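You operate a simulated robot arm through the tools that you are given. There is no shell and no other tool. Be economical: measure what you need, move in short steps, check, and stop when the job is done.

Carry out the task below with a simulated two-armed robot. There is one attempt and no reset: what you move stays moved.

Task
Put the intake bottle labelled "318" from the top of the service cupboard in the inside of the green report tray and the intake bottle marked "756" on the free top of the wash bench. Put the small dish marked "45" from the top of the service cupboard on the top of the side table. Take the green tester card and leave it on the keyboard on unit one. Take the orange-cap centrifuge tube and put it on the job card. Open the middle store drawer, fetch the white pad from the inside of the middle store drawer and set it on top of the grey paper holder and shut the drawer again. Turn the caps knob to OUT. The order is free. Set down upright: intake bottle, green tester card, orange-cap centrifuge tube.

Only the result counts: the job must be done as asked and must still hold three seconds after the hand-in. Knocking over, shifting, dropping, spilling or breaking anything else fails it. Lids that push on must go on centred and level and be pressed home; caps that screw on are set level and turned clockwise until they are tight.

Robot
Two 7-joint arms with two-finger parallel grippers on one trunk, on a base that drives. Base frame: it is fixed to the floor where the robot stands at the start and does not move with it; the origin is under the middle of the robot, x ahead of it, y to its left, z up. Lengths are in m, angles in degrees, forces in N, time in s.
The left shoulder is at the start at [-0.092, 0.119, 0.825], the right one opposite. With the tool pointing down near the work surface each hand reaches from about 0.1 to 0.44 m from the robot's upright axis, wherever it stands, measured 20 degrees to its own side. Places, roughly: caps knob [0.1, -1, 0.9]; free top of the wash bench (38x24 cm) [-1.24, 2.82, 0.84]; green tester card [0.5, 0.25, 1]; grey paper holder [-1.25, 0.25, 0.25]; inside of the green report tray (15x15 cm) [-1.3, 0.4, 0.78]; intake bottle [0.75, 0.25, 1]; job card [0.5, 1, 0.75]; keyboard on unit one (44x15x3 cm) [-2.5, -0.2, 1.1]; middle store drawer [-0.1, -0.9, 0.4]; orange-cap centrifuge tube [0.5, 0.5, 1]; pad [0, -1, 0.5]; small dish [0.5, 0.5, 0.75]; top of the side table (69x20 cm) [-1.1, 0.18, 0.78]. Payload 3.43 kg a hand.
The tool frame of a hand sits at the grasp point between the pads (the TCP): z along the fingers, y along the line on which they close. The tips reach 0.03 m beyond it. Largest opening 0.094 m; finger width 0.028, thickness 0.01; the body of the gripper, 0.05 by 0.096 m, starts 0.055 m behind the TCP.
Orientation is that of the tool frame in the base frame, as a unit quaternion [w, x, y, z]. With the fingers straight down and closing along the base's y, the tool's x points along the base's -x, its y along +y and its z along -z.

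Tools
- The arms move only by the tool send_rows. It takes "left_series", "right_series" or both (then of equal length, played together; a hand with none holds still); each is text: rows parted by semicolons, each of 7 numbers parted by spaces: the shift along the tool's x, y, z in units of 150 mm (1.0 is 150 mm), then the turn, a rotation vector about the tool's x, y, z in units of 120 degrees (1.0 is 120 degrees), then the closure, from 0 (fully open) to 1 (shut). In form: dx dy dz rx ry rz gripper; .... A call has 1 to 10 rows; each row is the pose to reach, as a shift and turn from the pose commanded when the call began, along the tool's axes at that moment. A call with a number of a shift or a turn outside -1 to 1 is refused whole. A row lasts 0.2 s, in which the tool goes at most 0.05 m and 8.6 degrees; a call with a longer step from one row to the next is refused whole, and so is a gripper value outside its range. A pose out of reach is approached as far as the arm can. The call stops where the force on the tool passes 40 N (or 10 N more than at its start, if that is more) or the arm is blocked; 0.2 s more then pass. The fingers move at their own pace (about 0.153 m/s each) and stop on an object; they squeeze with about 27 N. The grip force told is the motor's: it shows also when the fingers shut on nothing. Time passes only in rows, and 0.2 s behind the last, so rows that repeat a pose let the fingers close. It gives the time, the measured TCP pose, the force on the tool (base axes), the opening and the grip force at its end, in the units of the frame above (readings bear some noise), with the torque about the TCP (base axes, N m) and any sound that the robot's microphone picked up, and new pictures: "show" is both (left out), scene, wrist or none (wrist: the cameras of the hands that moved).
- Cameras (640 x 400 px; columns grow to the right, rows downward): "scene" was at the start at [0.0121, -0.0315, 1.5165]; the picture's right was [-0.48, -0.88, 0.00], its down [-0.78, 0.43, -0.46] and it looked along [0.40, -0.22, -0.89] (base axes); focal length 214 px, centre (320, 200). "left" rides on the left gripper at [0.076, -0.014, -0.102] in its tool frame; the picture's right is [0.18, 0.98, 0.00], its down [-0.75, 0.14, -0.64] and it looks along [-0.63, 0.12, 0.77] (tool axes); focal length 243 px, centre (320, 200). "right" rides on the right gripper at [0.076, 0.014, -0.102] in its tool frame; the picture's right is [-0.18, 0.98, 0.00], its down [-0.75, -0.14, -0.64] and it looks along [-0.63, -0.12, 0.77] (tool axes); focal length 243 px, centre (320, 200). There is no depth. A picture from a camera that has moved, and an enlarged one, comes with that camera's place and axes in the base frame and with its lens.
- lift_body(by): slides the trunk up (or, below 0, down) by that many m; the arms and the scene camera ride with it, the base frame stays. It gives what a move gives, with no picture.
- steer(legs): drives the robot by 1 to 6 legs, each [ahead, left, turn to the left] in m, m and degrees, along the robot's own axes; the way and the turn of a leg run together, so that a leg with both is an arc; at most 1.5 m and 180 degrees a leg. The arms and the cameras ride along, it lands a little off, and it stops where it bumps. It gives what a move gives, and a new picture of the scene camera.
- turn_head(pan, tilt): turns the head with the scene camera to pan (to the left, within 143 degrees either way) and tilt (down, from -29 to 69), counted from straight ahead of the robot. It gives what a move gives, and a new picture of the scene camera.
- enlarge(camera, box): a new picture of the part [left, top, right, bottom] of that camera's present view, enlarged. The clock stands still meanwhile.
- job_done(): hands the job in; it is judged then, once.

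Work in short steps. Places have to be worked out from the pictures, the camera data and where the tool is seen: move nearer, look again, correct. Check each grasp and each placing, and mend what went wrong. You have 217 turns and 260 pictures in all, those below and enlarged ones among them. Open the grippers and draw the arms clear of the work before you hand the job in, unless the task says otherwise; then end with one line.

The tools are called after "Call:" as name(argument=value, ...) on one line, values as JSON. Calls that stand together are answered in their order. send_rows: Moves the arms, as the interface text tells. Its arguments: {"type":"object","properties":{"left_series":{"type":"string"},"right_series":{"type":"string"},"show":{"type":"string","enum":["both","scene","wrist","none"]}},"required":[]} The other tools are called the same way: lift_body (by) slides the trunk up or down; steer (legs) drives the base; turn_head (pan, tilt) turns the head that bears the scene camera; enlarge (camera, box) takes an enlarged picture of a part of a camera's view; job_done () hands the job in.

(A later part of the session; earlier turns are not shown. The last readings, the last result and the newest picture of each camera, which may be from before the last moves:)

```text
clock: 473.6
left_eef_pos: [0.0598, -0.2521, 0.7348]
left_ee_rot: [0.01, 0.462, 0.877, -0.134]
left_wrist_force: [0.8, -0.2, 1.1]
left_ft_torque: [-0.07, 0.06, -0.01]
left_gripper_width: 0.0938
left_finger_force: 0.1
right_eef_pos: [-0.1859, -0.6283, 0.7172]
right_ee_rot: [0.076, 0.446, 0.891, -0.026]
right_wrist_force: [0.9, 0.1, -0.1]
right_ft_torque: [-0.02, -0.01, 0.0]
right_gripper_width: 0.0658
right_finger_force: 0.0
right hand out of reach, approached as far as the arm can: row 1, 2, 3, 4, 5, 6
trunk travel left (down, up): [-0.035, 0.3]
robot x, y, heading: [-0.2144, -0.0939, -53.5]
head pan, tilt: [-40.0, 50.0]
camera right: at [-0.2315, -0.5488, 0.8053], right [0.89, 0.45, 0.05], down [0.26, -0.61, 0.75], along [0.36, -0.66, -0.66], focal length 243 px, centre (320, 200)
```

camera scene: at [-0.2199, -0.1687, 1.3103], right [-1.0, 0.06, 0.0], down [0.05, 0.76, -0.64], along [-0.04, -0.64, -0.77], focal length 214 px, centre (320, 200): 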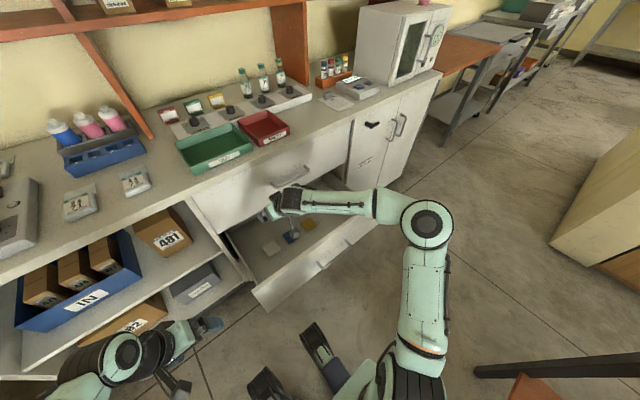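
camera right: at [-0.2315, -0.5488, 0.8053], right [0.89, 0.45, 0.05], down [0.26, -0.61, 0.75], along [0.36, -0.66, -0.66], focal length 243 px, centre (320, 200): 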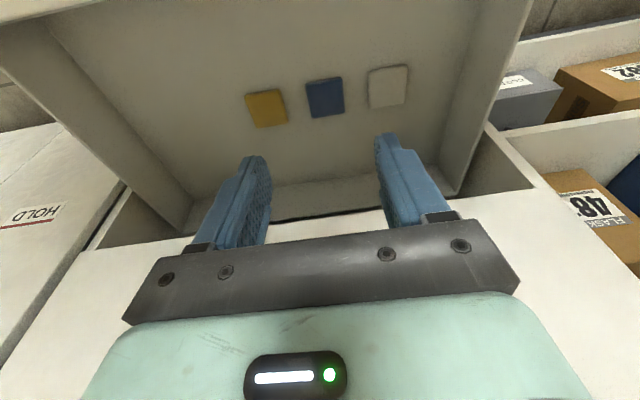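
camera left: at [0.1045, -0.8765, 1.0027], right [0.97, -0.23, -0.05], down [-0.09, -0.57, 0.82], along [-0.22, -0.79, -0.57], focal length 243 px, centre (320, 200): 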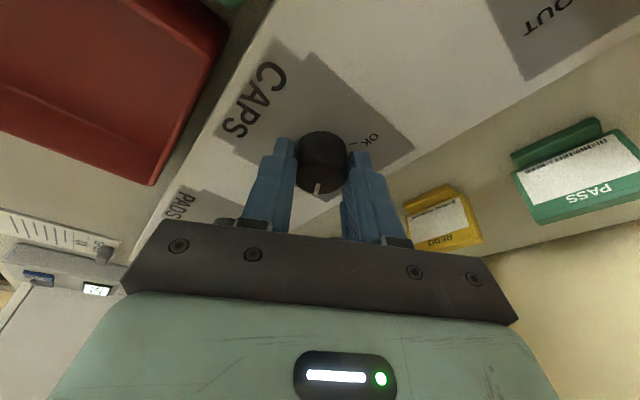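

White pad ≈[-0.015, -0.664, 0.37]. Drive 6 cm closer, pitch the hand to ~37° and descend above the pad.

Call:
steer(legs=[[0.06, 0, 0]])

Call:
send_rows(right_series="0 0.16 0.15 0 -0.058 0 0;-0.02 0.32 0.3 0 -0.116 0 0;-0.04 0.48 0.45 0 -0.175 0 0;-0.06 0.64 0.6 0 -0.233 0 0;-0.06 0.783 0.75 0 -0.233 0 0;-0.06 0.783 0.887 0 -0.233 0 0;-0.06 0.783 0.887 0 -0.233 0 0", show="wrist")

```text
clock: 474.6
left_eef_pos: [0.0949, -0.2996, 0.7343]
left_ee_rot: [0.01, 0.461, 0.877, -0.134]
left_wrist_force: [0.2, 0.8, 0.3]
left_ft_torque: [0.05, -0.01, 0.0]
left_gripper_width: 0.094
left_finger_force: 0.0
right_eef_pos: [-0.1488, -0.6781, 0.7169]
right_ee_rot: [0.075, 0.445, 0.892, -0.026]
right_wrist_force: [0.8, -0.4, -0.2]
right_ft_torque: [0.01, -0.03, -0.01]
right_gripper_width: 0.0656
right_finger_force: 0.1
trunk travel left (down, up): [-0.035, 0.3]
robot x, y, heading: [-0.1767, -0.1414, -53.2]
head pan, tilt: [-40.0, 50.0]
camera scene: at [-0.1837, -0.2171, 1.3103], right [-1.0, 0.06, 0.0], down [0.04, 0.77, -0.64], along [-0.04, -0.64, -0.77], focal length 214 px, centre (320, 200)
```

scene: 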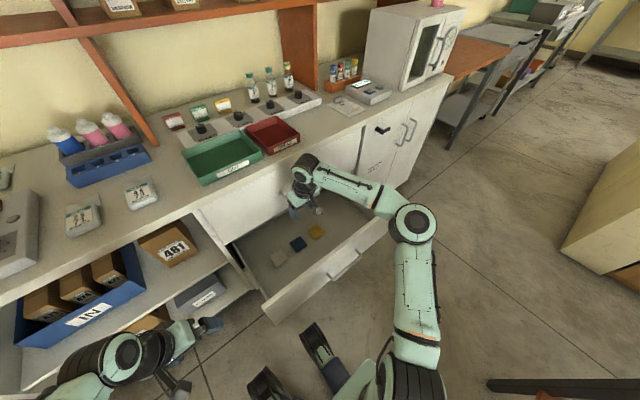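

```text
clock: 476.2
left_eef_pos: [0.0944, -0.299, 0.7335]
left_ee_rot: [0.01, 0.461, 0.877, -0.133]
left_wrist_force: [0.2, 0.7, 0.6]
left_ft_torque: [0.0, -0.02, -0.03]
left_gripper_width: 0.094
left_finger_force: 0.1
right_eef_pos: [-0.0417, -0.6331, 0.5908]
right_ee_rot: [0.289, 0.425, 0.848, -0.132]
right_wrist_force: [0.1, 0.6, 0.7]
right_ft_torque: [0.01, 0.0, -0.02]
right_gripper_width: 0.0937
right_finger_force: 0.0
right hand out of reach, approached as far as the arm can: row 5, 6, 7
trunk travel left (down, up): [-0.035, 0.3]
robot x, y, heading: [-0.1783, -0.1394, -53.5]
head pan, tilt: [-40.0, 50.0]
camera right: at [-0.1047, -0.5279, 0.6262], right [0.87, 0.47, 0.13], down [0.0, -0.27, 0.96], along [0.49, -0.84, -0.23], focal length 243 px, centre (320, 200)
```

right: 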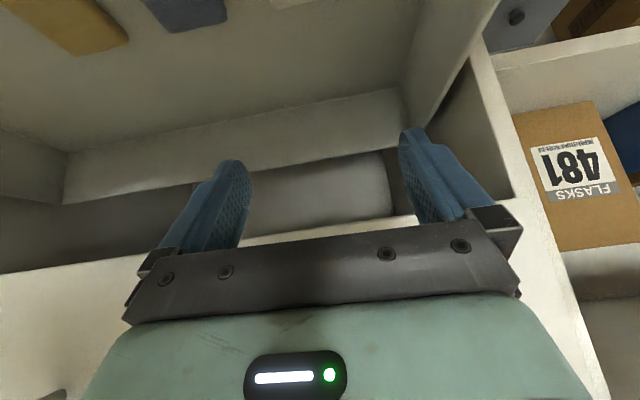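

Position good so far. Lower the trunk the remaining 3.5 cm and the hand ~11 cm toward the pad.

Call:
lift_body(by=-0.035)

Call:
send_rows(right_series="0.05 0.03 0.2 0 0 0 0;0.14 0.03 0.36 0 0 0 0;0.23 0.03 0.51 0 0 0 0;0.32 0.03 0.66 0 0 0 0;0.36 0.03 0.7 0 0 0 0;0.36 0.03 0.7 0 0 0 0", show="both")

```text
clock: 477.0
left_eef_pos: [0.0961, -0.2989, 0.6997]
left_ee_rot: [0.01, 0.461, 0.877, -0.134]
left_wrist_force: [-0.8, 0.1, -0.1]
left_ft_torque: [-0.01, 0.01, 0.03]
left_gripper_width: 0.0941
left_finger_force: 0.0
right_eef_pos: [-0.0412, -0.6335, 0.5561]
right_ee_rot: [0.288, 0.426, 0.847, -0.133]
right_wrist_force: [0.9, -0.8, -0.3]
right_ft_torque: [0.0, -0.02, 0.04]
right_gripper_width: 0.0941
right_finger_force: 0.1
trunk travel left (down, up): [0.0, 0.335]
robot x, y, heading: [-0.1809, -0.1396, -53.3]
head pan, tilt: [-40.0, 50.0]
```

```text
clock: 478.6
left_eef_pos: [0.0975, -0.2979, 0.6985]
left_ee_rot: [0.01, 0.46, 0.877, -0.135]
left_wrist_force: [0.1, 0.4, 0.3]
left_ft_torque: [0.0, 0.0, -0.02]
left_gripper_width: 0.094
left_finger_force: 0.0
right_eef_pos: [-0.0252, -0.6452, 0.4774]
right_ee_rot: [0.313, 0.415, 0.842, -0.143]
right_wrist_force: [0.2, -0.6, 0.2]
right_ft_torque: [-0.02, 0.0, -0.05]
right_gripper_width: 0.0939
right_finger_force: 0.1
right hand out of reach, approached as far as the arm can: row 1, 2, 3, 4, 5, 6
trunk travel left (down, up): [0.0, 0.335]
robot x, y, heading: [-0.1781, -0.1387, -53.0]
head pan, tilt: [-40.0, 50.0]
stopped in row 6 (right hand): the arm was blocked; the commanded pose is now the measured one
camera scene: at [-0.1773, -0.2191, 1.2817], right [-1.0, 0.06, 0.0], down [0.04, 0.76, -0.64], along [-0.04, -0.64, -0.77], focal length 214 px, centre (320, 200)
camera right: at [-0.0907, -0.5392, 0.5061], right [0.86, 0.49, 0.14], down [-0.03, -0.22, 0.97], along [0.51, -0.84, -0.18], focal length 243 px, centre (320, 200)
```

scene: 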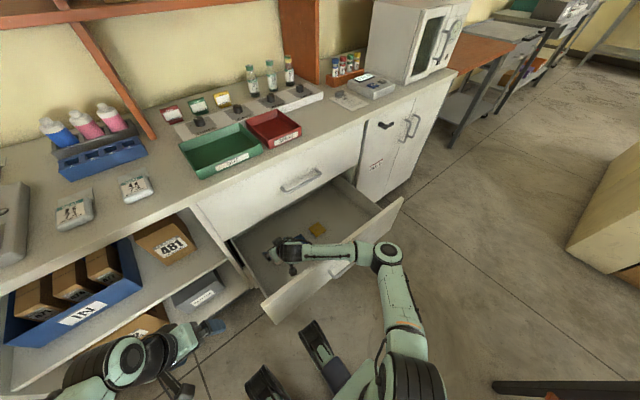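
right: 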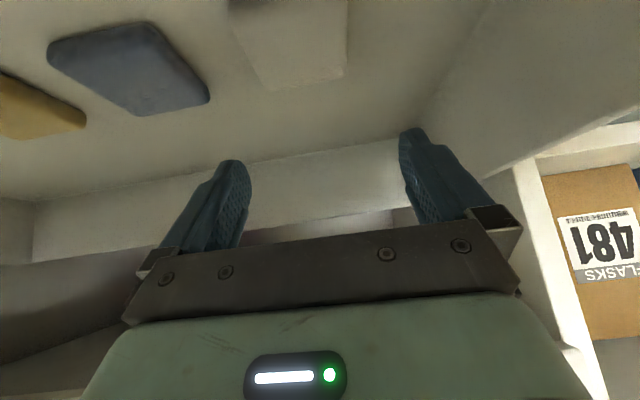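

The forearm rests on the drawer's front panel. I raise the trunk, and reposition the robot left of the open drawer so I can reach in from the side.

Call:
lift_body(by=0.27)

Call:
steer(legs=[[-0.05, 0.27, -1], [0.3, 0, 0]])

```text
clock: 481.4
left_eef_pos: [0.0953, -0.2981, 0.968]
left_ee_rot: [0.01, 0.461, 0.877, -0.134]
left_wrist_force: [0.4, 0.5, 0.1]
left_ft_torque: [-0.02, 0.01, -0.02]
left_gripper_width: 0.094
left_finger_force: 0.1
right_eef_pos: [-0.031, -0.6472, 0.7403]
right_ee_rot: [0.308, 0.42, 0.842, -0.14]
right_wrist_force: [0.4, -0.4, -0.4]
right_ft_torque: [-0.05, -0.02, -0.03]
right_gripper_width: 0.0941
right_finger_force: 0.0
trunk travel left (down, up): [-0.27, 0.065]
robot x, y, heading: [-0.1798, -0.1379, -53.2]
head pan, tilt: [-40.0, 50.0]
```

```text
clock: 485.4
left_eef_pos: [0.37, -0.2299, 0.9693]
left_ee_rot: [0.009, 0.472, 0.872, -0.133]
left_wrist_force: [-0.8, -0.9, -0.2]
left_ft_torque: [0.02, 0.01, -0.02]
left_gripper_width: 0.0941
left_finger_force: 0.0
right_eef_pos: [0.2279, -0.5602, 0.7259]
right_ee_rot: [0.288, 0.427, 0.847, -0.134]
right_wrist_force: [-1.7, 3.3, -4.8]
right_ft_torque: [-0.56, -0.15, 0.01]
right_gripper_width: 0.0942
right_finger_force: 0.0
trunk travel left (down, up): [-0.27, 0.065]
robot x, y, heading: [0.0999, -0.0614, -54.5]
head pan, tilt: [-40.0, 50.0]
stopped in leg 2: the force on the tool passed its limit at 163 N (the readings are from after the stop); the commanded pose is now the measured one
camera scene: at [0.0684, -0.1061, 1.5538], right [-1.0, 0.08, 0.0], down [0.06, 0.76, -0.64], along [-0.05, -0.64, -0.77], focal length 214 px, centre (320, 200)
```

scene: 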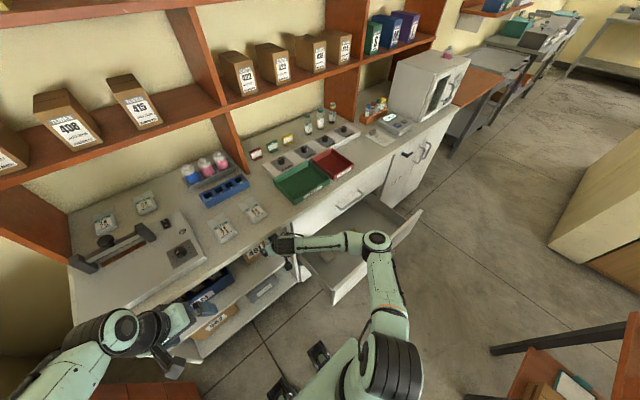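

The right hand bumped the shelf area next to the drawer. I back off 0.1 m and inspect.

Call:
steer(legs=[[-0.1, 0, 0]])

Call:
enlarge(camera="scene", box=[160, 190, 360, 330])

```text
clock: 486.5
left_eef_pos: [0.3108, -0.1457, 0.9691]
left_ee_rot: [0.009, 0.472, 0.871, -0.134]
left_wrist_force: [0.5, 0.3, 0.7]
left_ft_torque: [-0.02, 0.01, 0.0]
left_gripper_width: 0.0943
left_finger_force: 0.1
right_eef_pos: [0.1701, -0.4784, 0.7281]
right_ee_rot: [0.292, 0.428, 0.845, -0.136]
right_wrist_force: [-0.3, 0.0, 0.5]
right_ft_torque: [0.04, -0.01, 0.01]
right_gripper_width: 0.0938
right_finger_force: 0.0
trunk travel left (down, up): [-0.27, 0.065]
robot x, y, heading: [0.0402, 0.0207, -54.9]
head pan, tilt: [-40.0, 50.0]
camera scene: at [0.0074, -0.0197, 1.5538], right [-1.0, 0.08, 0.0], down [0.06, 0.76, -0.64], along [-0.05, -0.64, -0.77], focal length 214 px, centre (320, 200)
```

scene: 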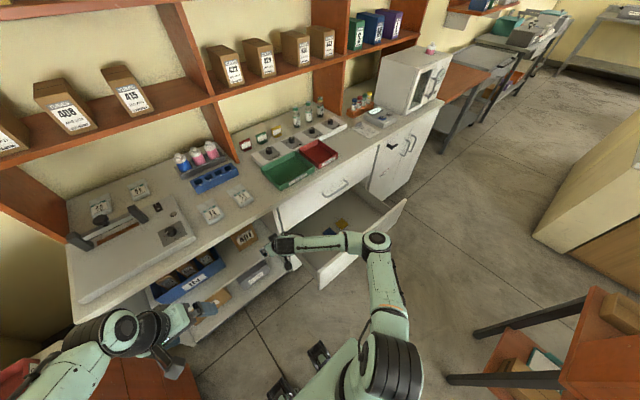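

```text
2.86 times, centred on (260, 260) of scene
camera zoom: at [0.0074, -0.0197, 1.5538], right [-1.0, 0.08, 0.0], down [0.06, 0.76, -0.64], along [-0.05, -0.64, -0.77], focal length 613 px, centre (491, 29)
```

zoom: 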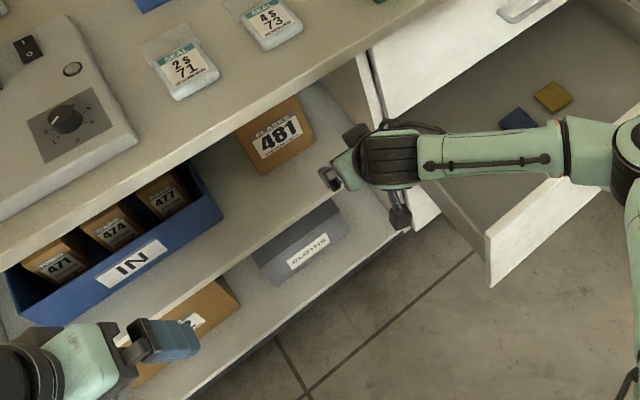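

The contact was with the fixed bench edge (overhang at e2≈−0.55), nothing else touched. I'll come in from the drawer's left side: turn the right hand 85° clockwise about the vertical while drawing back.

Call:
send_rows(right_series="0.05 0 -0.04 0.0425 0 0.0567 0;0.11 0 -0.08 0.085 0 0.1134 0;0.16 0 -0.12 0.1275 0 0.17 0;0.21 0 -0.16 0.17 0 0.2268 0;0.27 0 -0.2 0.2125 0 0.2835 0;0.32 0 -0.24 0.255 0 0.34 0;0.37 0 -0.28 0.2975 0 0.397 0;0.42 0 -0.32 0.34 0 0.4536 0;0.48 0 -0.36 0.3825 0 0.51 0;0.53 0 -0.4 0.425 0 0.567 0", show="none")

Call:
steer(legs=[[0.1, 0, 0]])

Call:
enlarge(camera="right", box=[0, 0, 640, 400])

```text
clock: 488.7
left_eef_pos: [0.3098, -0.1452, 0.9689]
left_ee_rot: [0.008, 0.472, 0.871, -0.133]
left_wrist_force: [-0.5, -0.7, -0.3]
left_ft_torque: [0.0, -0.01, 0.04]
left_gripper_width: 0.0941
left_finger_force: 0.1
right_eef_pos: [0.0133, -0.405, 0.731]
right_ee_rot: [0.114, 0.891, 0.335, -0.285]
right_wrist_force: [-0.2, 0.2, 0.5]
right_ft_torque: [0.0, 0.01, 0.0]
right_gripper_width: 0.0942
right_finger_force: 0.0
right hand out of reach, approached as far as the arm can: row 2, 3, 4, 5, 6, 7, 8, 9, 10
trunk travel left (down, up): [-0.27, 0.065]
robot x, y, heading: [0.0438, 0.023, -54.9]
head pan, tilt: [-40.0, 50.0]
```

```text
clock: 489.9
left_eef_pos: [0.3673, -0.2277, 0.9701]
left_ee_rot: [0.009, 0.472, 0.872, -0.133]
left_wrist_force: [0.3, 0.0, 1.0]
left_ft_torque: [0.0, 0.02, 0.03]
left_gripper_width: 0.0941
left_finger_force: 0.1
right_eef_pos: [0.0707, -0.4853, 0.732]
right_ee_rot: [0.114, 0.891, 0.335, -0.285]
right_wrist_force: [0.3, 0.5, -0.1]
right_ft_torque: [-0.04, -0.02, -0.01]
right_gripper_width: 0.094
right_finger_force: 0.2
trunk travel left (down, up): [-0.27, 0.065]
robot x, y, heading: [0.095, -0.0576, -54.6]
head pan, tilt: [-40.0, 50.0]
camera scene: at [0.0649, -0.1012, 1.5537], right [-1.0, 0.08, 0.0], down [0.06, 0.76, -0.64], along [-0.05, -0.64, -0.77], focal length 214 px, centre (320, 200)
```

scene: 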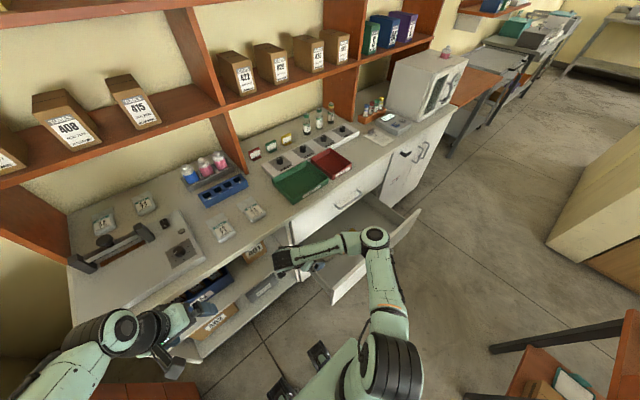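

```text
1.00 times, centred on (320, 200) of right (not enlarged: the box is as wide or as high as the picture)
camera zoom: at [0.1698, -0.4146, 0.7695], right [0.54, -0.83, 0.12], down [-0.28, -0.04, 0.96], along [-0.79, -0.55, -0.26], focal length 243 px, centre (320, 200)
```

zoom: 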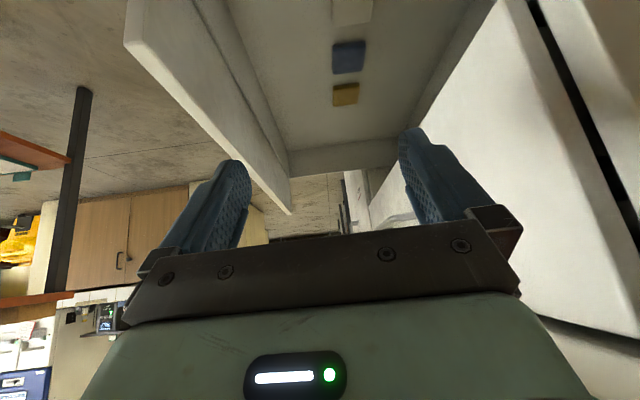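

Good view from the side. To get the pads clear of the bench edge I first pull the drawer out further: hook the closed fingertips inside the front panel, then drive back 0.1 m.

Call:
send_rows(right_series="-0.15 -0.12 0.1 0 0 0 1;-0.3 -0.24 0.2 0 0 0 1;-0.45 -0.36 0.31 0 0 0 1;-0.6 -0.48 0.42 0 0 0 1;-0.715 -0.567 0.514 0 0 0 1;-0.55 -0.567 0.74 0 0 0 1;-0.4 -0.567 0.96 0 0 0 1;-0.4 -0.567 0.96 0 0 0 1", show="none")

Call:
send_rows(right_series="0.15 0 0.2 0 0 0 1;0.3 0 0.42 0 0 0 1;0.5 0 0.7 0 0 0 1;0.5 0 0.7 0 0 0 1", show="both")

```text
clock: 491.6
left_eef_pos: [0.3666, -0.227, 0.9697]
left_ee_rot: [0.009, 0.472, 0.872, -0.134]
left_wrist_force: [-1.1, -0.2, -0.4]
left_ft_torque: [-0.05, 0.02, -0.02]
left_gripper_width: 0.094
left_finger_force: 0.1
right_eef_pos: [-0.0857, -0.5084, 0.6487]
right_ee_rot: [0.114, 0.891, 0.336, -0.284]
right_wrist_force: [-0.3, -0.4, -0.3]
right_ft_torque: [0.03, -0.01, 0.04]
right_gripper_width: 0.0002
right_finger_force: 26.7
trunk travel left (down, up): [-0.27, 0.065]
robot x, y, heading: [0.0936, -0.0582, -54.7]
head pan, tilt: [-40.0, 50.0]
```

```text
refused: row 3 steps farther than a row can; nothing moved
```

Call:
send_rows(right_series="0.12 0 0.17 0 0 0 1;0.25 0 0.35 0 0 0 1;0.38 0 0.53 0 0 0 1;0.48 0 0.67 0 0 0 1;0.48 0 0.67 0 0 0 1", show="both")

```text
clock: 492.4
left_eef_pos: [0.3661, -0.2261, 0.9705]
left_ee_rot: [0.008, 0.472, 0.871, -0.134]
left_wrist_force: [0.2, -0.3, 0.3]
left_ft_torque: [0.0, 0.05, -0.01]
left_gripper_width: 0.0942
left_finger_force: 0.0
right_eef_pos: [-0.0825, -0.5107, 0.5654]
right_ee_rot: [0.115, 0.888, 0.338, -0.289]
right_wrist_force: [2.9, 4.0, 15.4]
right_ft_torque: [0.97, 0.06, -0.26]
right_gripper_width: 0.0002
right_finger_force: 27.0
trunk travel left (down, up): [-0.27, 0.065]
robot x, y, heading: [0.0949, -0.0578, -54.6]
head pan, tilt: [-40.0, 50.0]
stopped in row 3 (right hand): the force on the tool passed its limit at 98 N (the readings are from after the stop); the commanded pose is now the measured one
camera scene: at [0.0653, -0.1002, 1.5539], right [-1.0, 0.08, 0.0], down [0.06, 0.76, -0.64], along [-0.05, -0.64, -0.77], focal length 214 px, centre (320, 200)
camera right: at [0.0173, -0.4408, 0.6029], right [0.54, -0.83, 0.12], down [-0.27, -0.04, 0.96], along [-0.79, -0.55, -0.25], focal length 243 px, centre (320, 200)
```

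scene: 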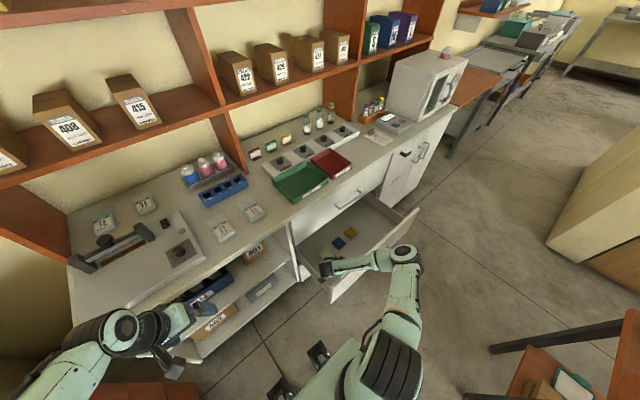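
right: 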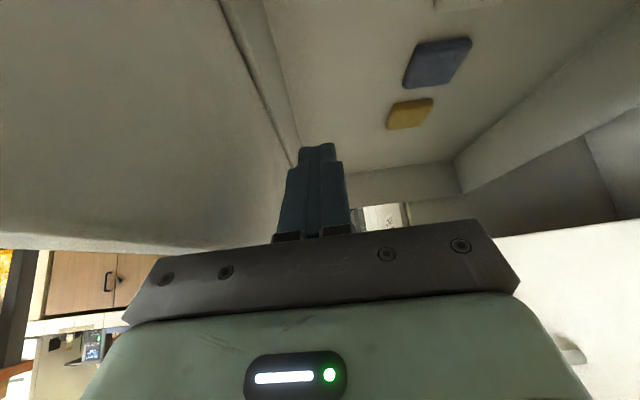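

Fingers are already well below the panel's rim (hand body touched it). Raise 6 mm and drive back 0.14 m to pull.

Call:
send_rows(right_series="-0.025 0 -0.033 0 0 0 1;-0.025 0 -0.033 0 0 0 1", show="none")

Call:
steer(legs=[[-0.14, 0, 0]])

```text
clock: 493.1
left_eef_pos: [0.3659, -0.2267, 0.9699]
left_ee_rot: [0.008, 0.473, 0.871, -0.133]
left_wrist_force: [-0.5, 0.2, 0.7]
left_ft_torque: [0.0, -0.01, -0.03]
left_gripper_width: 0.094
left_finger_force: 0.1
right_eef_pos: [-0.0843, -0.5119, 0.5707]
right_ee_rot: [0.114, 0.889, 0.337, -0.288]
right_wrist_force: [0.9, 0.4, 0.2]
right_ft_torque: [0.04, -0.01, 0.01]
right_gripper_width: 0.0
right_finger_force: 27.1
trunk travel left (down, up): [-0.27, 0.065]
robot x, y, heading: [0.0965, -0.0586, -55.0]
head pan, tilt: [-40.0, 50.0]
```

```text
clock: 494.5
left_eef_pos: [0.2844, -0.109, 0.9686]
left_ee_rot: [0.008, 0.471, 0.872, -0.134]
left_wrist_force: [0.6, 0.0, 0.8]
left_ft_torque: [0.0, 0.02, 0.02]
left_gripper_width: 0.094
left_finger_force: 0.0
right_eef_pos: [-0.1608, -0.4012, 0.5731]
right_ee_rot: [0.125, 0.888, 0.338, -0.285]
right_wrist_force: [-0.4, 0.1, 0.3]
right_ft_torque: [0.02, 0.0, 0.0]
right_gripper_width: 0.0002
right_finger_force: 27.2
trunk travel left (down, up): [-0.27, 0.065]
robot x, y, heading: [0.0135, 0.0546, -54.7]
head pan, tilt: [-40.0, 50.0]
stopped in leg 1: the force on the tool passed its limit at 47 N (the readings are from after the stop); the commanded pose is now the measured one
camera scene: at [-0.0176, 0.0156, 1.5537], right [-1.0, 0.08, 0.0], down [0.06, 0.76, -0.64], along [-0.05, -0.64, -0.77], focal length 214 px, centre (320, 200)
```

scene: 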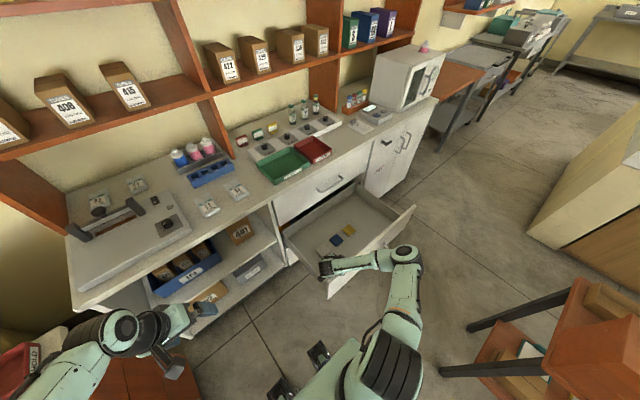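

The drawer came out further. Now drive forward 0.2 m beside it and bring the open hand over the white pad.

Call:
steer(legs=[[0.2, 0, 0]])

Call:
send_rows(right_series="0 0 -0.1 0 0.045 0.018 0.5;0 0 -0.1 0 0.09 0.036 0;0 -0.05 0 0 0.133 0.054 0;0.08 -0.1 0.2 0 0.133 0.054 0;0.12 -0.1 0.35 0 0.133 0.054 0;0.12 -0.1 0.35 0 0.133 0.054 0", show="wrist")

```text
clock: 496.1
left_eef_pos: [0.3982, -0.2679, 0.9686]
left_ee_rot: [0.008, 0.469, 0.873, -0.132]
left_wrist_force: [0.0, -1.1, 0.0]
left_ft_torque: [0.02, 0.0, 0.03]
left_gripper_width: 0.0941
left_finger_force: 0.0
right_eef_pos: [-0.0458, -0.5619, 0.5727]
right_ee_rot: [0.124, 0.888, 0.339, -0.285]
right_wrist_force: [-0.5, -0.5, -0.1]
right_ft_torque: [0.02, 0.03, -0.03]
right_gripper_width: 0.0
right_finger_force: 27.1
trunk travel left (down, up): [-0.27, 0.065]
robot x, y, heading: [0.1271, -0.0973, -54.5]
head pan, tilt: [-40.0, 50.0]
camera scene: at [0.0962, -0.1443, 1.5537], right [-1.0, 0.08, 0.0], down [0.06, 0.76, -0.64], along [-0.05, -0.64, -0.77], focal length 214 px, centre (320, 200)
```

scene: 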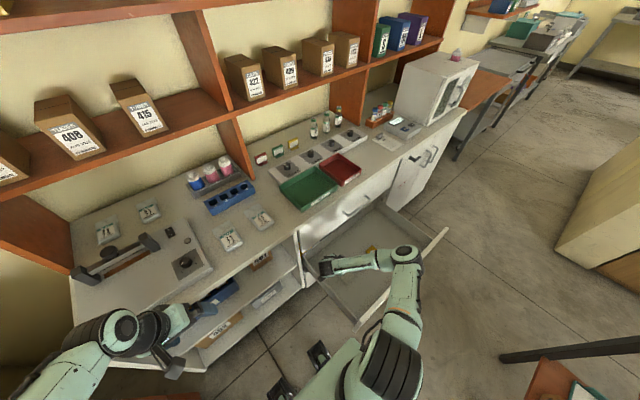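

```text
clock: 497.5
left_eef_pos: [0.3977, -0.2676, 0.969]
left_ee_rot: [0.008, 0.47, 0.873, -0.133]
left_wrist_force: [0.8, 0.5, 0.0]
left_ft_torque: [0.01, -0.01, 0.0]
left_gripper_width: 0.0939
left_finger_force: 0.0
right_eef_pos: [-0.0666, -0.5613, 0.5212]
right_ee_rot: [0.091, 0.936, 0.304, -0.152]
right_wrist_force: [-0.3, 0.1, 0.3]
right_ft_torque: [0.02, 0.0, 0.01]
right_gripper_width: 0.0941
right_finger_force: 0.1
trunk travel left (down, up): [-0.27, 0.065]
robot x, y, heading: [0.1256, -0.1033, -54.6]
head pan, tilt: [-40.0, 50.0]
camera right: at [0.0231, -0.5051, 0.592], right [0.44, -0.89, 0.14], down [-0.52, -0.12, 0.85], along [-0.73, -0.45, -0.51], focal length 243 px, centre (320, 200)
```

right: 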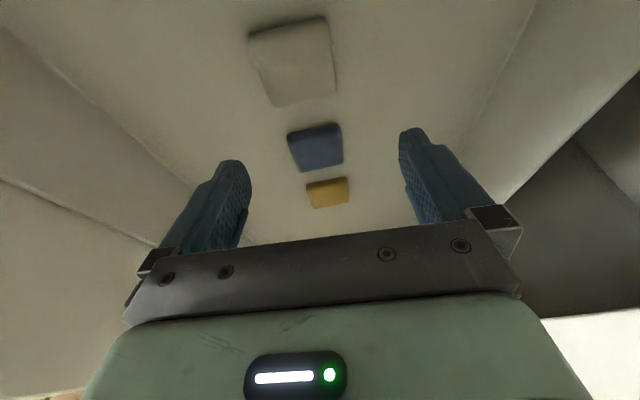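

White pad well in view. Shift 18 mm and descend to just above the drawer floor.

Call:
send_rows(right_series="0.03 -0.123 0.1 0 0 0 0;0.09 -0.123 0.3 0 0 0 0;0.15 -0.123 0.5 0 0 0 0;0.2 -0.123 0.68 0 0 0 0;0.225 -0.123 0.755 0 0 0 0;0.225 -0.123 0.755 0 0 0 0", show="wrist")

```text
clock: 498.9
left_eef_pos: [0.3987, -0.2669, 0.9688]
left_ee_rot: [0.009, 0.47, 0.872, -0.134]
left_wrist_force: [0.0, -0.9, 0.0]
left_ft_torque: [0.02, -0.01, -0.02]
left_gripper_width: 0.0939
left_finger_force: 0.1
right_eef_pos: [-0.0822, -0.5567, 0.4372]
right_ee_rot: [0.092, 0.936, 0.303, -0.152]
right_wrist_force: [-0.2, -0.5, -0.1]
right_ft_torque: [-0.01, -0.01, -0.02]
right_gripper_width: 0.0937
right_finger_force: 0.0
right hand out of reach, approached as far as the arm can: row 4, 5, 6
trunk travel left (down, up): [-0.27, 0.065]
robot x, y, heading: [0.129, -0.1008, -54.5]
head pan, tilt: [-40.0, 50.0]
camera right: at [0.0086, -0.4996, 0.5073], right [0.44, -0.89, 0.14], down [-0.52, -0.12, 0.85], along [-0.73, -0.45, -0.51], focal length 243 px, centre (320, 200)
```

right: 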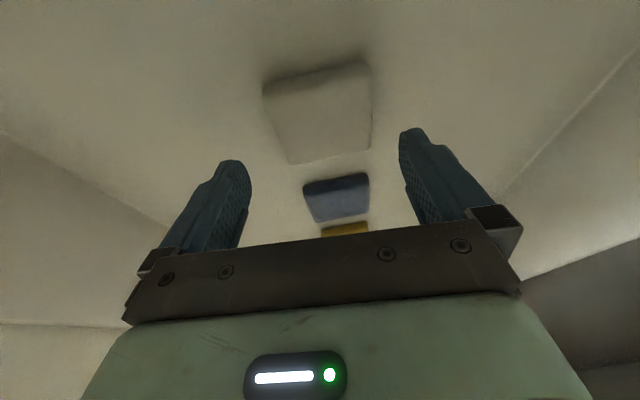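

Arm limit reached; use the trunk for the last 3.5 cm, then close on the pad.

Call:
lift_body(by=-0.033)

Call:
send_rows(right_series="0 0 0 0 0 0 0.3;0 0 0 0 0 0 0.7;0 0 0 0 0 0 1;0 0 0 0 0 0 1", show="wrist")

```text
clock: 499.6
left_eef_pos: [0.3984, -0.2672, 0.9336]
left_ee_rot: [0.007, 0.47, 0.872, -0.133]
left_wrist_force: [-0.2, 0.3, -0.5]
left_ft_torque: [0.0, -0.04, 0.01]
left_gripper_width: 0.0942
left_finger_force: 0.0
right_eef_pos: [-0.0814, -0.563, 0.4075]
right_ee_rot: [0.098, 0.937, 0.3, -0.148]
right_wrist_force: [-0.3, 0.2, 15.6]
right_ft_torque: [1.04, -1.49, -0.05]
right_gripper_width: 0.0938
right_finger_force: 0.1
trunk travel left (down, up): [-0.236, 0.099]
robot x, y, heading: [0.1275, -0.1016, -54.7]
head pan, tilt: [-40.0, 50.0]
stopped: the force on the tool passed its limit at 44 N (the readings are from after the stop); the commanded pose is now the measured one
```

```text
clock: 500.6
left_eef_pos: [0.3982, -0.2673, 0.9351]
left_ee_rot: [0.008, 0.47, 0.872, -0.134]
left_wrist_force: [0.2, -0.3, 0.3]
left_ft_torque: [-0.01, -0.01, -0.04]
left_gripper_width: 0.094
left_finger_force: 0.0
right_eef_pos: [-0.0832, -0.5619, 0.4073]
right_ee_rot: [0.097, 0.937, 0.3, -0.149]
right_wrist_force: [-1.7, -2.9, 20.7]
right_ft_torque: [1.72, -2.28, -0.18]
right_gripper_width: 0.0644
right_finger_force: 26.6
trunk travel left (down, up): [-0.236, 0.099]
robot x, y, heading: [0.127, -0.101, -54.5]
head pan, tilt: [-40.0, 50.0]
camera right: at [0.0082, -0.5047, 0.479], right [0.44, -0.89, 0.15], down [-0.53, -0.11, 0.84], along [-0.73, -0.45, -0.52], focal length 243 px, centre (320, 200)
```

right: 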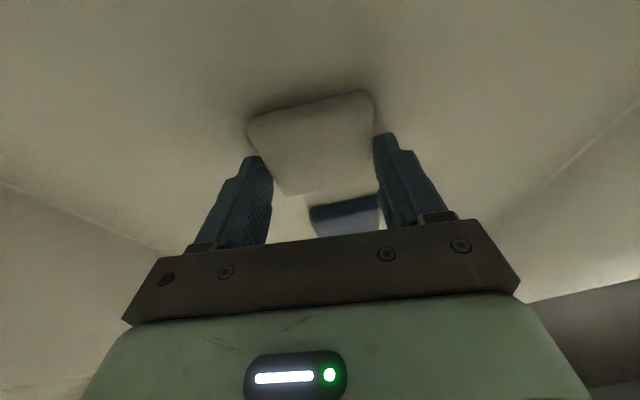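

Gripped at 64 mm. Lift with the trunk and check.

Call:
lift_body(by=0.06)

Call:
enlarge(camera="right", box=[0, 0, 640, 400])

```text
clock: 501.6
left_eef_pos: [0.3983, -0.2664, 0.9938]
left_ee_rot: [0.008, 0.471, 0.872, -0.132]
left_wrist_force: [-0.2, 0.5, -0.9]
left_ft_torque: [-0.05, -0.06, 0.03]
left_gripper_width: 0.0943
left_finger_force: 0.0
right_eef_pos: [-0.0806, -0.564, 0.4695]
right_ee_rot: [0.098, 0.937, 0.301, -0.149]
right_wrist_force: [-0.8, -0.1, -0.4]
right_ft_torque: [-0.02, -0.01, 0.0]
right_gripper_width: 0.0644
right_finger_force: 26.9
trunk travel left (down, up): [-0.296, 0.039]
robot x, y, heading: [0.1278, -0.1009, -54.4]
head pan, tilt: [-40.0, 50.0]
```

```text
1.00 times, centred on (320, 200) of right (not enlarged: the box is as wide or as high as the picture)
camera zoom: at [0.0093, -0.5067, 0.5411], right [0.44, -0.89, 0.16], down [-0.53, -0.11, 0.84], along [-0.73, -0.45, -0.52], focal length 243 px, centre (320, 200)
```

zoom: 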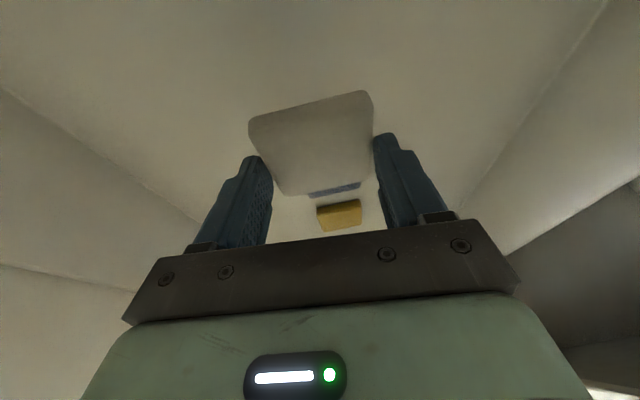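

Pad is held. Raise it clear of the drawer.

Call:
lift_body(by=0.039)

Call:
send_rows(right_series="-0.08 0 -0.22 0 0 0 1;-0.16 0 -0.45 0 0 0 1;-0.25 0 -0.68 0 0 0 1;-0.34 0 -0.92 0 0 0 1;-0.34 0 -0.92 0 0 0 1", show="none")

Call:
send_rows(right_series="-0.08 0 -0.22 0 0 0 1;-0.16 0 -0.45 0 0 0 1;-0.2 0 -0.55 0 0 0 1;-0.2 0 -0.55 0 0 0 1", show="none")

Call:
steer(legs=[[-0.45, 0, 0], [0, -0.3, 0]])

```text
clock: 502.5
left_eef_pos: [0.3962, -0.266, 1.0346]
left_ee_rot: [0.008, 0.47, 0.873, -0.134]
left_wrist_force: [-0.4, 0.4, -0.2]
left_ft_torque: [-0.03, 0.0, 0.02]
left_gripper_width: 0.0943
left_finger_force: 0.0
right_eef_pos: [-0.0456, -0.6114, 0.5284]
right_ee_rot: [0.124, 0.937, 0.295, -0.14]
right_wrist_force: [0.7, -1.2, -0.7]
right_ft_torque: [0.0, -0.03, 0.01]
right_gripper_width: 0.0648
right_finger_force: 26.7
trunk travel left (down, up): [-0.335, 0.0]
robot x, y, heading: [0.1288, -0.1001, -54.5]
head pan, tilt: [-40.0, 50.0]
```

```text
clock: 503.7
left_eef_pos: [0.3981, -0.2665, 1.034]
left_ee_rot: [0.008, 0.471, 0.872, -0.132]
left_wrist_force: [0.4, 0.3, 0.7]
left_ft_torque: [0.06, 0.0, 0.04]
left_gripper_width: 0.0938
left_finger_force: 0.0
right_eef_pos: [-0.0603, -0.5957, 0.6796]
right_ee_rot: [0.124, 0.937, 0.296, -0.139]
right_wrist_force: [0.3, 0.6, 0.1]
right_ft_torque: [0.03, 0.02, 0.03]
right_gripper_width: 0.0648
right_finger_force: 26.1
trunk travel left (down, up): [-0.335, 0.0]
robot x, y, heading: [0.1284, -0.1023, -54.7]
head pan, tilt: [-40.0, 50.0]
```

```text
clock: 504.7
left_eef_pos: [0.3965, -0.267, 1.0353]
left_ee_rot: [0.008, 0.47, 0.873, -0.133]
left_wrist_force: [-0.6, 0.4, -0.2]
left_ft_torque: [-0.05, 0.0, 0.02]
left_gripper_width: 0.094
left_finger_force: 0.0
right_eef_pos: [-0.0692, -0.5846, 0.7631]
right_ee_rot: [0.125, 0.937, 0.296, -0.139]
right_wrist_force: [-1.1, -0.4, -0.8]
right_ft_torque: [-0.03, -0.05, 0.01]
right_gripper_width: 0.0647
right_finger_force: 27.4
trunk travel left (down, up): [-0.335, 0.0]
robot x, y, heading: [0.1272, -0.0987, -54.4]
head pan, tilt: [-40.0, 50.0]
```

```text
clock: 510.1
left_eef_pos: [-0.0996, -0.0826, 1.0348]
left_ee_rot: [0.008, 0.472, 0.872, -0.134]
left_wrist_force: [0.2, -0.6, 0.2]
left_ft_torque: [-0.02, 0.01, 0.01]
left_gripper_width: 0.0939
left_finger_force: 0.1
right_eef_pos: [-0.5662, -0.399, 0.7625]
right_ee_rot: [0.124, 0.938, 0.293, -0.14]
right_wrist_force: [0.1, 0.5, 0.0]
right_ft_torque: [0.01, 0.01, -0.02]
right_gripper_width: 0.0644
right_finger_force: 26.6
trunk travel left (down, up): [-0.335, 0.0]
robot x, y, heading: [-0.3698, 0.0814, -54.8]
head pan, tilt: [-40.0, 50.0]
camera scene: at [-0.4017, 0.0426, 1.6222], right [-1.0, 0.08, 0.0], down [0.06, 0.76, -0.64], along [-0.05, -0.64, -0.77], focal length 214 px, centre (320, 200)
```

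scene: 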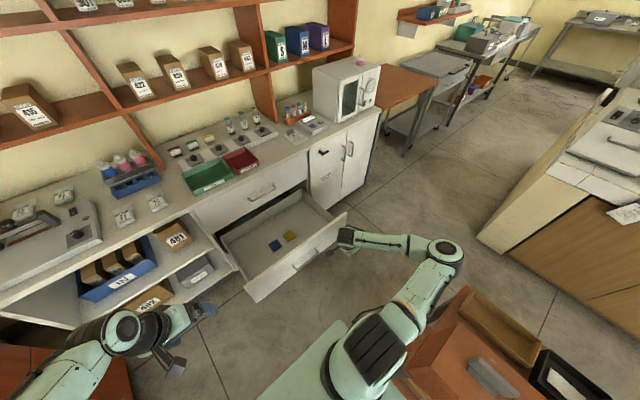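

Robot is placed. Bring the left hand forward, closed and pitched, to serve as a pusher; then lower the trunk.

Call:
send_rows(left_series="-0.08 -0.14 0.1 0 -0.066 0 1;-0.16 -0.28 0.2 0 -0.132 0 1;-0.25 -0.42 0.32 0 -0.198 0 1;-0.35 -0.56 0.45 0 -0.264 0 1;-0.45 -0.7 0.58 0 -0.33 0 1;-0.55 -0.85 0.72 0 -0.396 0 1;-0.67 -1 0.86 0 -0.46 0 1;-0.67 -1 1 0 -0.46 0 1;-0.67 -1 1 0 -0.46 0 1", show="none")

Call:
lift_body(by=-0.3)

Call:
turn_head(pan=-20, tilt=55)

```text
clock: 512.1
left_eef_pos: [-0.1858, -0.2794, 0.9352]
left_ee_rot: [0.41, 0.356, 0.769, -0.337]
left_wrist_force: [-0.6, 0.0, -0.4]
left_ft_torque: [0.01, 0.04, 0.02]
left_gripper_width: 0.0001
left_finger_force: 26.8
right_eef_pos: [-0.5651, -0.3991, 0.7633]
right_ee_rot: [0.123, 0.938, 0.294, -0.139]
right_wrist_force: [-0.2, -1.0, -0.7]
right_ft_torque: [-0.01, -0.02, -0.03]
right_gripper_width: 0.0646
right_finger_force: 27.3
trunk travel left (down, up): [-0.335, 0.0]
robot x, y, heading: [-0.3681, 0.0845, -54.5]
head pan, tilt: [-40.0, 50.0]
```

```text
clock: 515.1
left_eef_pos: [-0.1834, -0.2769, 0.6371]
left_ee_rot: [0.41, 0.356, 0.769, -0.337]
left_wrist_force: [-0.1, 0.1, -0.8]
left_ft_torque: [-0.01, 0.02, -0.01]
left_gripper_width: 0.0
left_finger_force: 27.1
right_eef_pos: [-0.5657, -0.3982, 0.4636]
right_ee_rot: [0.124, 0.938, 0.294, -0.139]
right_wrist_force: [0.5, 0.1, 0.0]
right_ft_torque: [0.02, -0.02, 0.0]
right_gripper_width: 0.0649
right_finger_force: 26.8
trunk travel left (down, up): [-0.035, 0.3]
robot x, y, heading: [-0.3699, 0.0838, -54.4]
head pan, tilt: [-40.0, 50.0]
```

```text
clock: 516.0
left_eef_pos: [-0.1849, -0.2783, 0.6374]
left_ee_rot: [0.411, 0.356, 0.769, -0.336]
left_wrist_force: [0.1, 0.7, -0.5]
left_ft_torque: [0.01, 0.01, 0.02]
left_gripper_width: 0.0001
left_finger_force: 26.7
right_eef_pos: [-0.5669, -0.3991, 0.4622]
right_ee_rot: [0.124, 0.938, 0.294, -0.139]
right_wrist_force: [0.5, 0.0, 0.1]
right_ft_torque: [0.03, -0.01, 0.01]
right_gripper_width: 0.0646
right_finger_force: 26.8
trunk travel left (down, up): [-0.035, 0.3]
robot x, y, heading: [-0.3672, 0.0846, -54.7]
head pan, tilt: [-20.0, 55.0]
camera scene: at [-0.3509, 0.014, 1.3038], right [-0.96, -0.26, 0.0], down [-0.22, 0.79, -0.57], along [0.15, -0.55, -0.82], focal length 214 px, centre (320, 200)
```

scene: 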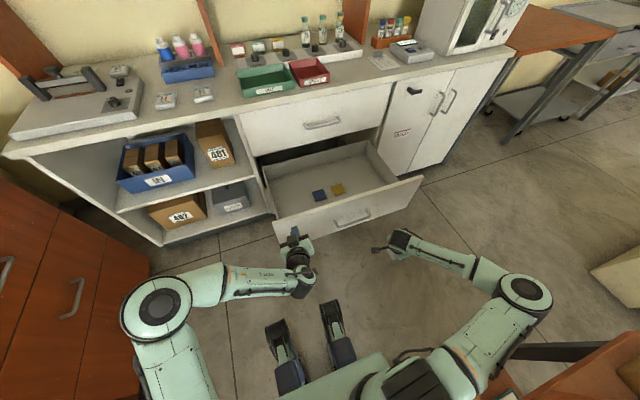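

Lower the pusher 9 cm and shift it right 6 cm, then drive forward to push the drawer shut.

Call:
send_rows(left_series="0.12 -0.05 0.06 0 0 0 1;0.24 -0.1 0.13 0 0 0 1;0.36 -0.15 0.2 0 0 0 1;0.48 -0.2 0.26 0 0 0 1;0.59 -0.26 0.32 0 0 0 1;0.59 -0.26 0.32 0 0 0 1", show="none")

Call:
steer(legs=[[0.44, 0, 0]])

```text
clock: 517.4
left_eef_pos: [-0.2336, -0.3103, 0.5455]
left_ee_rot: [0.41, 0.356, 0.769, -0.337]
left_wrist_force: [0.3, 0.0, 0.2]
left_ft_torque: [0.01, 0.0, -0.04]
left_gripper_width: 0.0
left_finger_force: 27.4
right_eef_pos: [-0.5661, -0.3985, 0.4628]
right_ee_rot: [0.123, 0.938, 0.293, -0.139]
right_wrist_force: [0.1, -0.3, 0.5]
right_ft_torque: [-0.03, 0.03, 0.03]
right_gripper_width: 0.0648
right_finger_force: 26.6
trunk travel left (down, up): [-0.035, 0.3]
robot x, y, heading: [-0.3698, 0.0828, -54.7]
head pan, tilt: [-20.0, 55.0]
```

```text
clock: 520.0
left_eef_pos: [0.0116, -0.6657, 0.545]
left_ee_rot: [0.408, 0.36, 0.768, -0.338]
left_wrist_force: [-8.5, 23.3, 2.6]
left_ft_torque: [0.0, -0.02, 0.32]
left_gripper_width: 0.0001
left_finger_force: 26.8
right_eef_pos: [-0.3207, -0.7523, 0.463]
right_ee_rot: [0.124, 0.938, 0.291, -0.139]
right_wrist_force: [-0.4, 0.6, -0.3]
right_ft_torque: [-0.02, -0.02, 0.02]
right_gripper_width: 0.0645
right_finger_force: 26.9
trunk travel left (down, up): [-0.035, 0.3]
robot x, y, heading: [-0.1221, -0.2704, -55.3]
head pan, tilt: [-20.0, 55.0]
camera scene: at [-0.1024, -0.3392, 1.3039], right [-0.97, -0.26, 0.0], down [-0.21, 0.79, -0.57], along [0.15, -0.56, -0.82], focal length 214 px, centre (320, 200)
```

scene: 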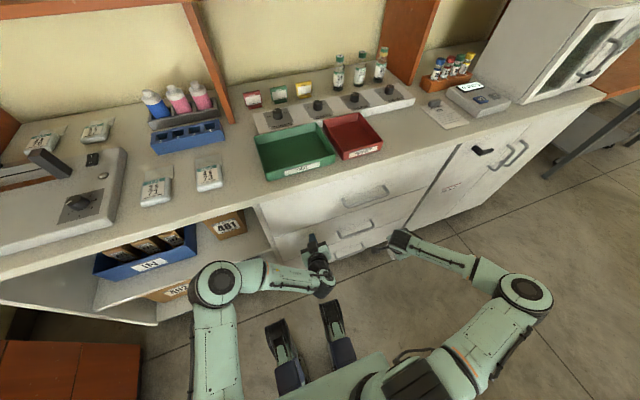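

Nearly shut and pressing with ~24 N. Push a little more, then check.

Call:
steer(legs=[[0.03, 0, 0]])

Call:
enlarge(camera="scene", box=[240, 150, 440, 290])

```text
clock: 520.7
left_eef_pos: [0.0114, -0.6655, 0.5431]
left_ee_rot: [0.404, 0.363, 0.769, -0.336]
left_wrist_force: [-2.7, 8.5, 4.8]
left_ft_torque: [-0.07, -0.11, 0.13]
left_gripper_width: 0.0
left_finger_force: 27.2
right_eef_pos: [-0.3166, -0.7563, 0.4632]
right_ee_rot: [0.123, 0.939, 0.291, -0.14]
right_wrist_force: [0.5, -0.4, 0.3]
right_ft_torque: [-0.01, 0.01, 0.03]
right_gripper_width: 0.0645
right_finger_force: 26.9
trunk travel left (down, up): [-0.035, 0.3]
robot x, y, heading: [-0.1144, -0.275, -55.0]
head pan, tilt: [-20.0, 55.0]
stopped in leg 1: the force on the tool passed its limit at 62 N (the readings are from after the stop); the commanded pose is now the measured one
camera scene: at [-0.0989, -0.3441, 1.3037], right [-0.97, -0.26, 0.0], down [-0.21, 0.79, -0.57], along [0.15, -0.55, -0.82], focal length 214 px, centre (320, 200)
```

scene: 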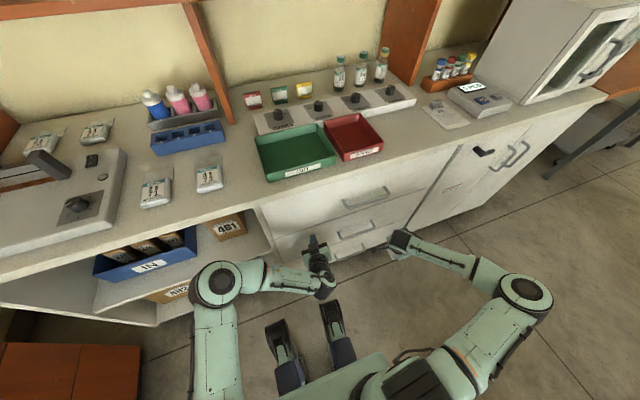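

```text
2.86 times, centred on (340, 220) of scene
camera zoom: at [-0.0989, -0.3441, 1.3037], right [-0.97, -0.26, 0.0], down [-0.21, 0.79, -0.57], along [0.15, -0.55, -0.82], focal length 613 px, centre (263, 143)
```

zoom: 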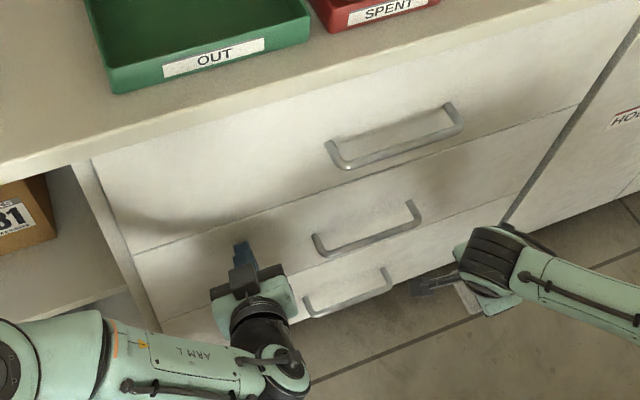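

The drawer is fully shut. Back off slightly, raise the left hand, and swing the right hand (with pad) to point forward.

Call:
steer(legs=[[-0.08, 0, 0]])

Call:
send_rows(left_series="0 0 -0.25 0 0 0 0.5;-0.1 0 -0.5 0 0 0 0.5;-0.3 0 -0.7 0 0 0 0.5;-0.5 0 -0.8 0 0 0 0.5;-0.7 0 -0.9 0 0 0 0.5;-0.9 0 -1 0 0 0 0.5;-1 0 -1 0 0 0 0.5;-1 0 -1 0 0 0 0.5;-1 0 -1 0 0 0 0.5;-1 0 -1 0 0 0 0.5", right_series="0 0 -0.05 -0.0247 0 -0.0664 1;0 0 -0.1 -0.0494 0 -0.1328 1;0 0 -0.15 -0.0741 0 -0.1992 1;0 0 -0.2 -0.0988 0 -0.2656 1;0 0 -0.2 -0.1235 0 -0.332 1;0 0 -0.2 -0.1482 0 -0.3984 1;0 0 -0.2 -0.1729 0 -0.4648 1;0 0 -0.2 -0.1976 0 -0.5312 1;0 0 -0.2 -0.2223 0 -0.5976 1;0 0 -0.2 -0.247 0 -0.664 1", show="none")

```text
clock: 521.8
left_eef_pos: [-0.0347, -0.6007, 0.5435]
left_ee_rot: [0.404, 0.364, 0.769, -0.336]
left_wrist_force: [0.0, 0.0, 0.7]
left_ft_torque: [-0.01, -0.04, -0.03]
left_gripper_width: 0.0
left_finger_force: 27.5
right_eef_pos: [-0.3633, -0.6904, 0.4626]
right_ee_rot: [0.124, 0.939, 0.291, -0.138]
right_wrist_force: [0.0, -0.7, 0.7]
right_ft_torque: [0.03, 0.02, 0.03]
right_gripper_width: 0.065
right_finger_force: 26.8
trunk travel left (down, up): [-0.035, 0.3]
robot x, y, heading: [-0.1668, -0.2122, -55.1]
head pan, tilt: [-20.0, 55.0]
camera scene: at [-0.1447, -0.2793, 1.3038], right [-0.97, -0.26, 0.0], down [-0.21, 0.79, -0.57], along [0.15, -0.55, -0.82], focal length 214 px, centre (320, 200)
```

scene: 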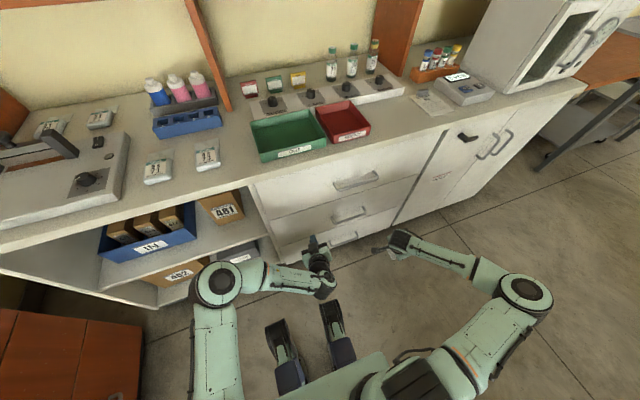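

```text
clock: 524.0
left_eef_pos: [-0.0315, -0.5239, 0.7404]
left_ee_rot: [0.404, 0.363, 0.77, -0.335]
left_wrist_force: [0.0, -0.4, 0.1]
left_ft_torque: [0.01, -0.02, 0.02]
left_gripper_width: 0.047
left_finger_force: 0.0
right_eef_pos: [-0.3564, -0.6813, 0.4911]
right_ee_rot: [0.224, 0.478, 0.842, -0.112]
right_wrist_force: [1.4, 0.5, -0.3]
right_ft_torque: [0.0, -0.02, 0.0]
right_gripper_width: 0.0646
right_finger_force: 26.7
trunk travel left (down, up): [-0.035, 0.3]
robot x, y, heading: [-0.1637, -0.2104, -54.9]
head pan, tilt: [-20.0, 55.0]
```

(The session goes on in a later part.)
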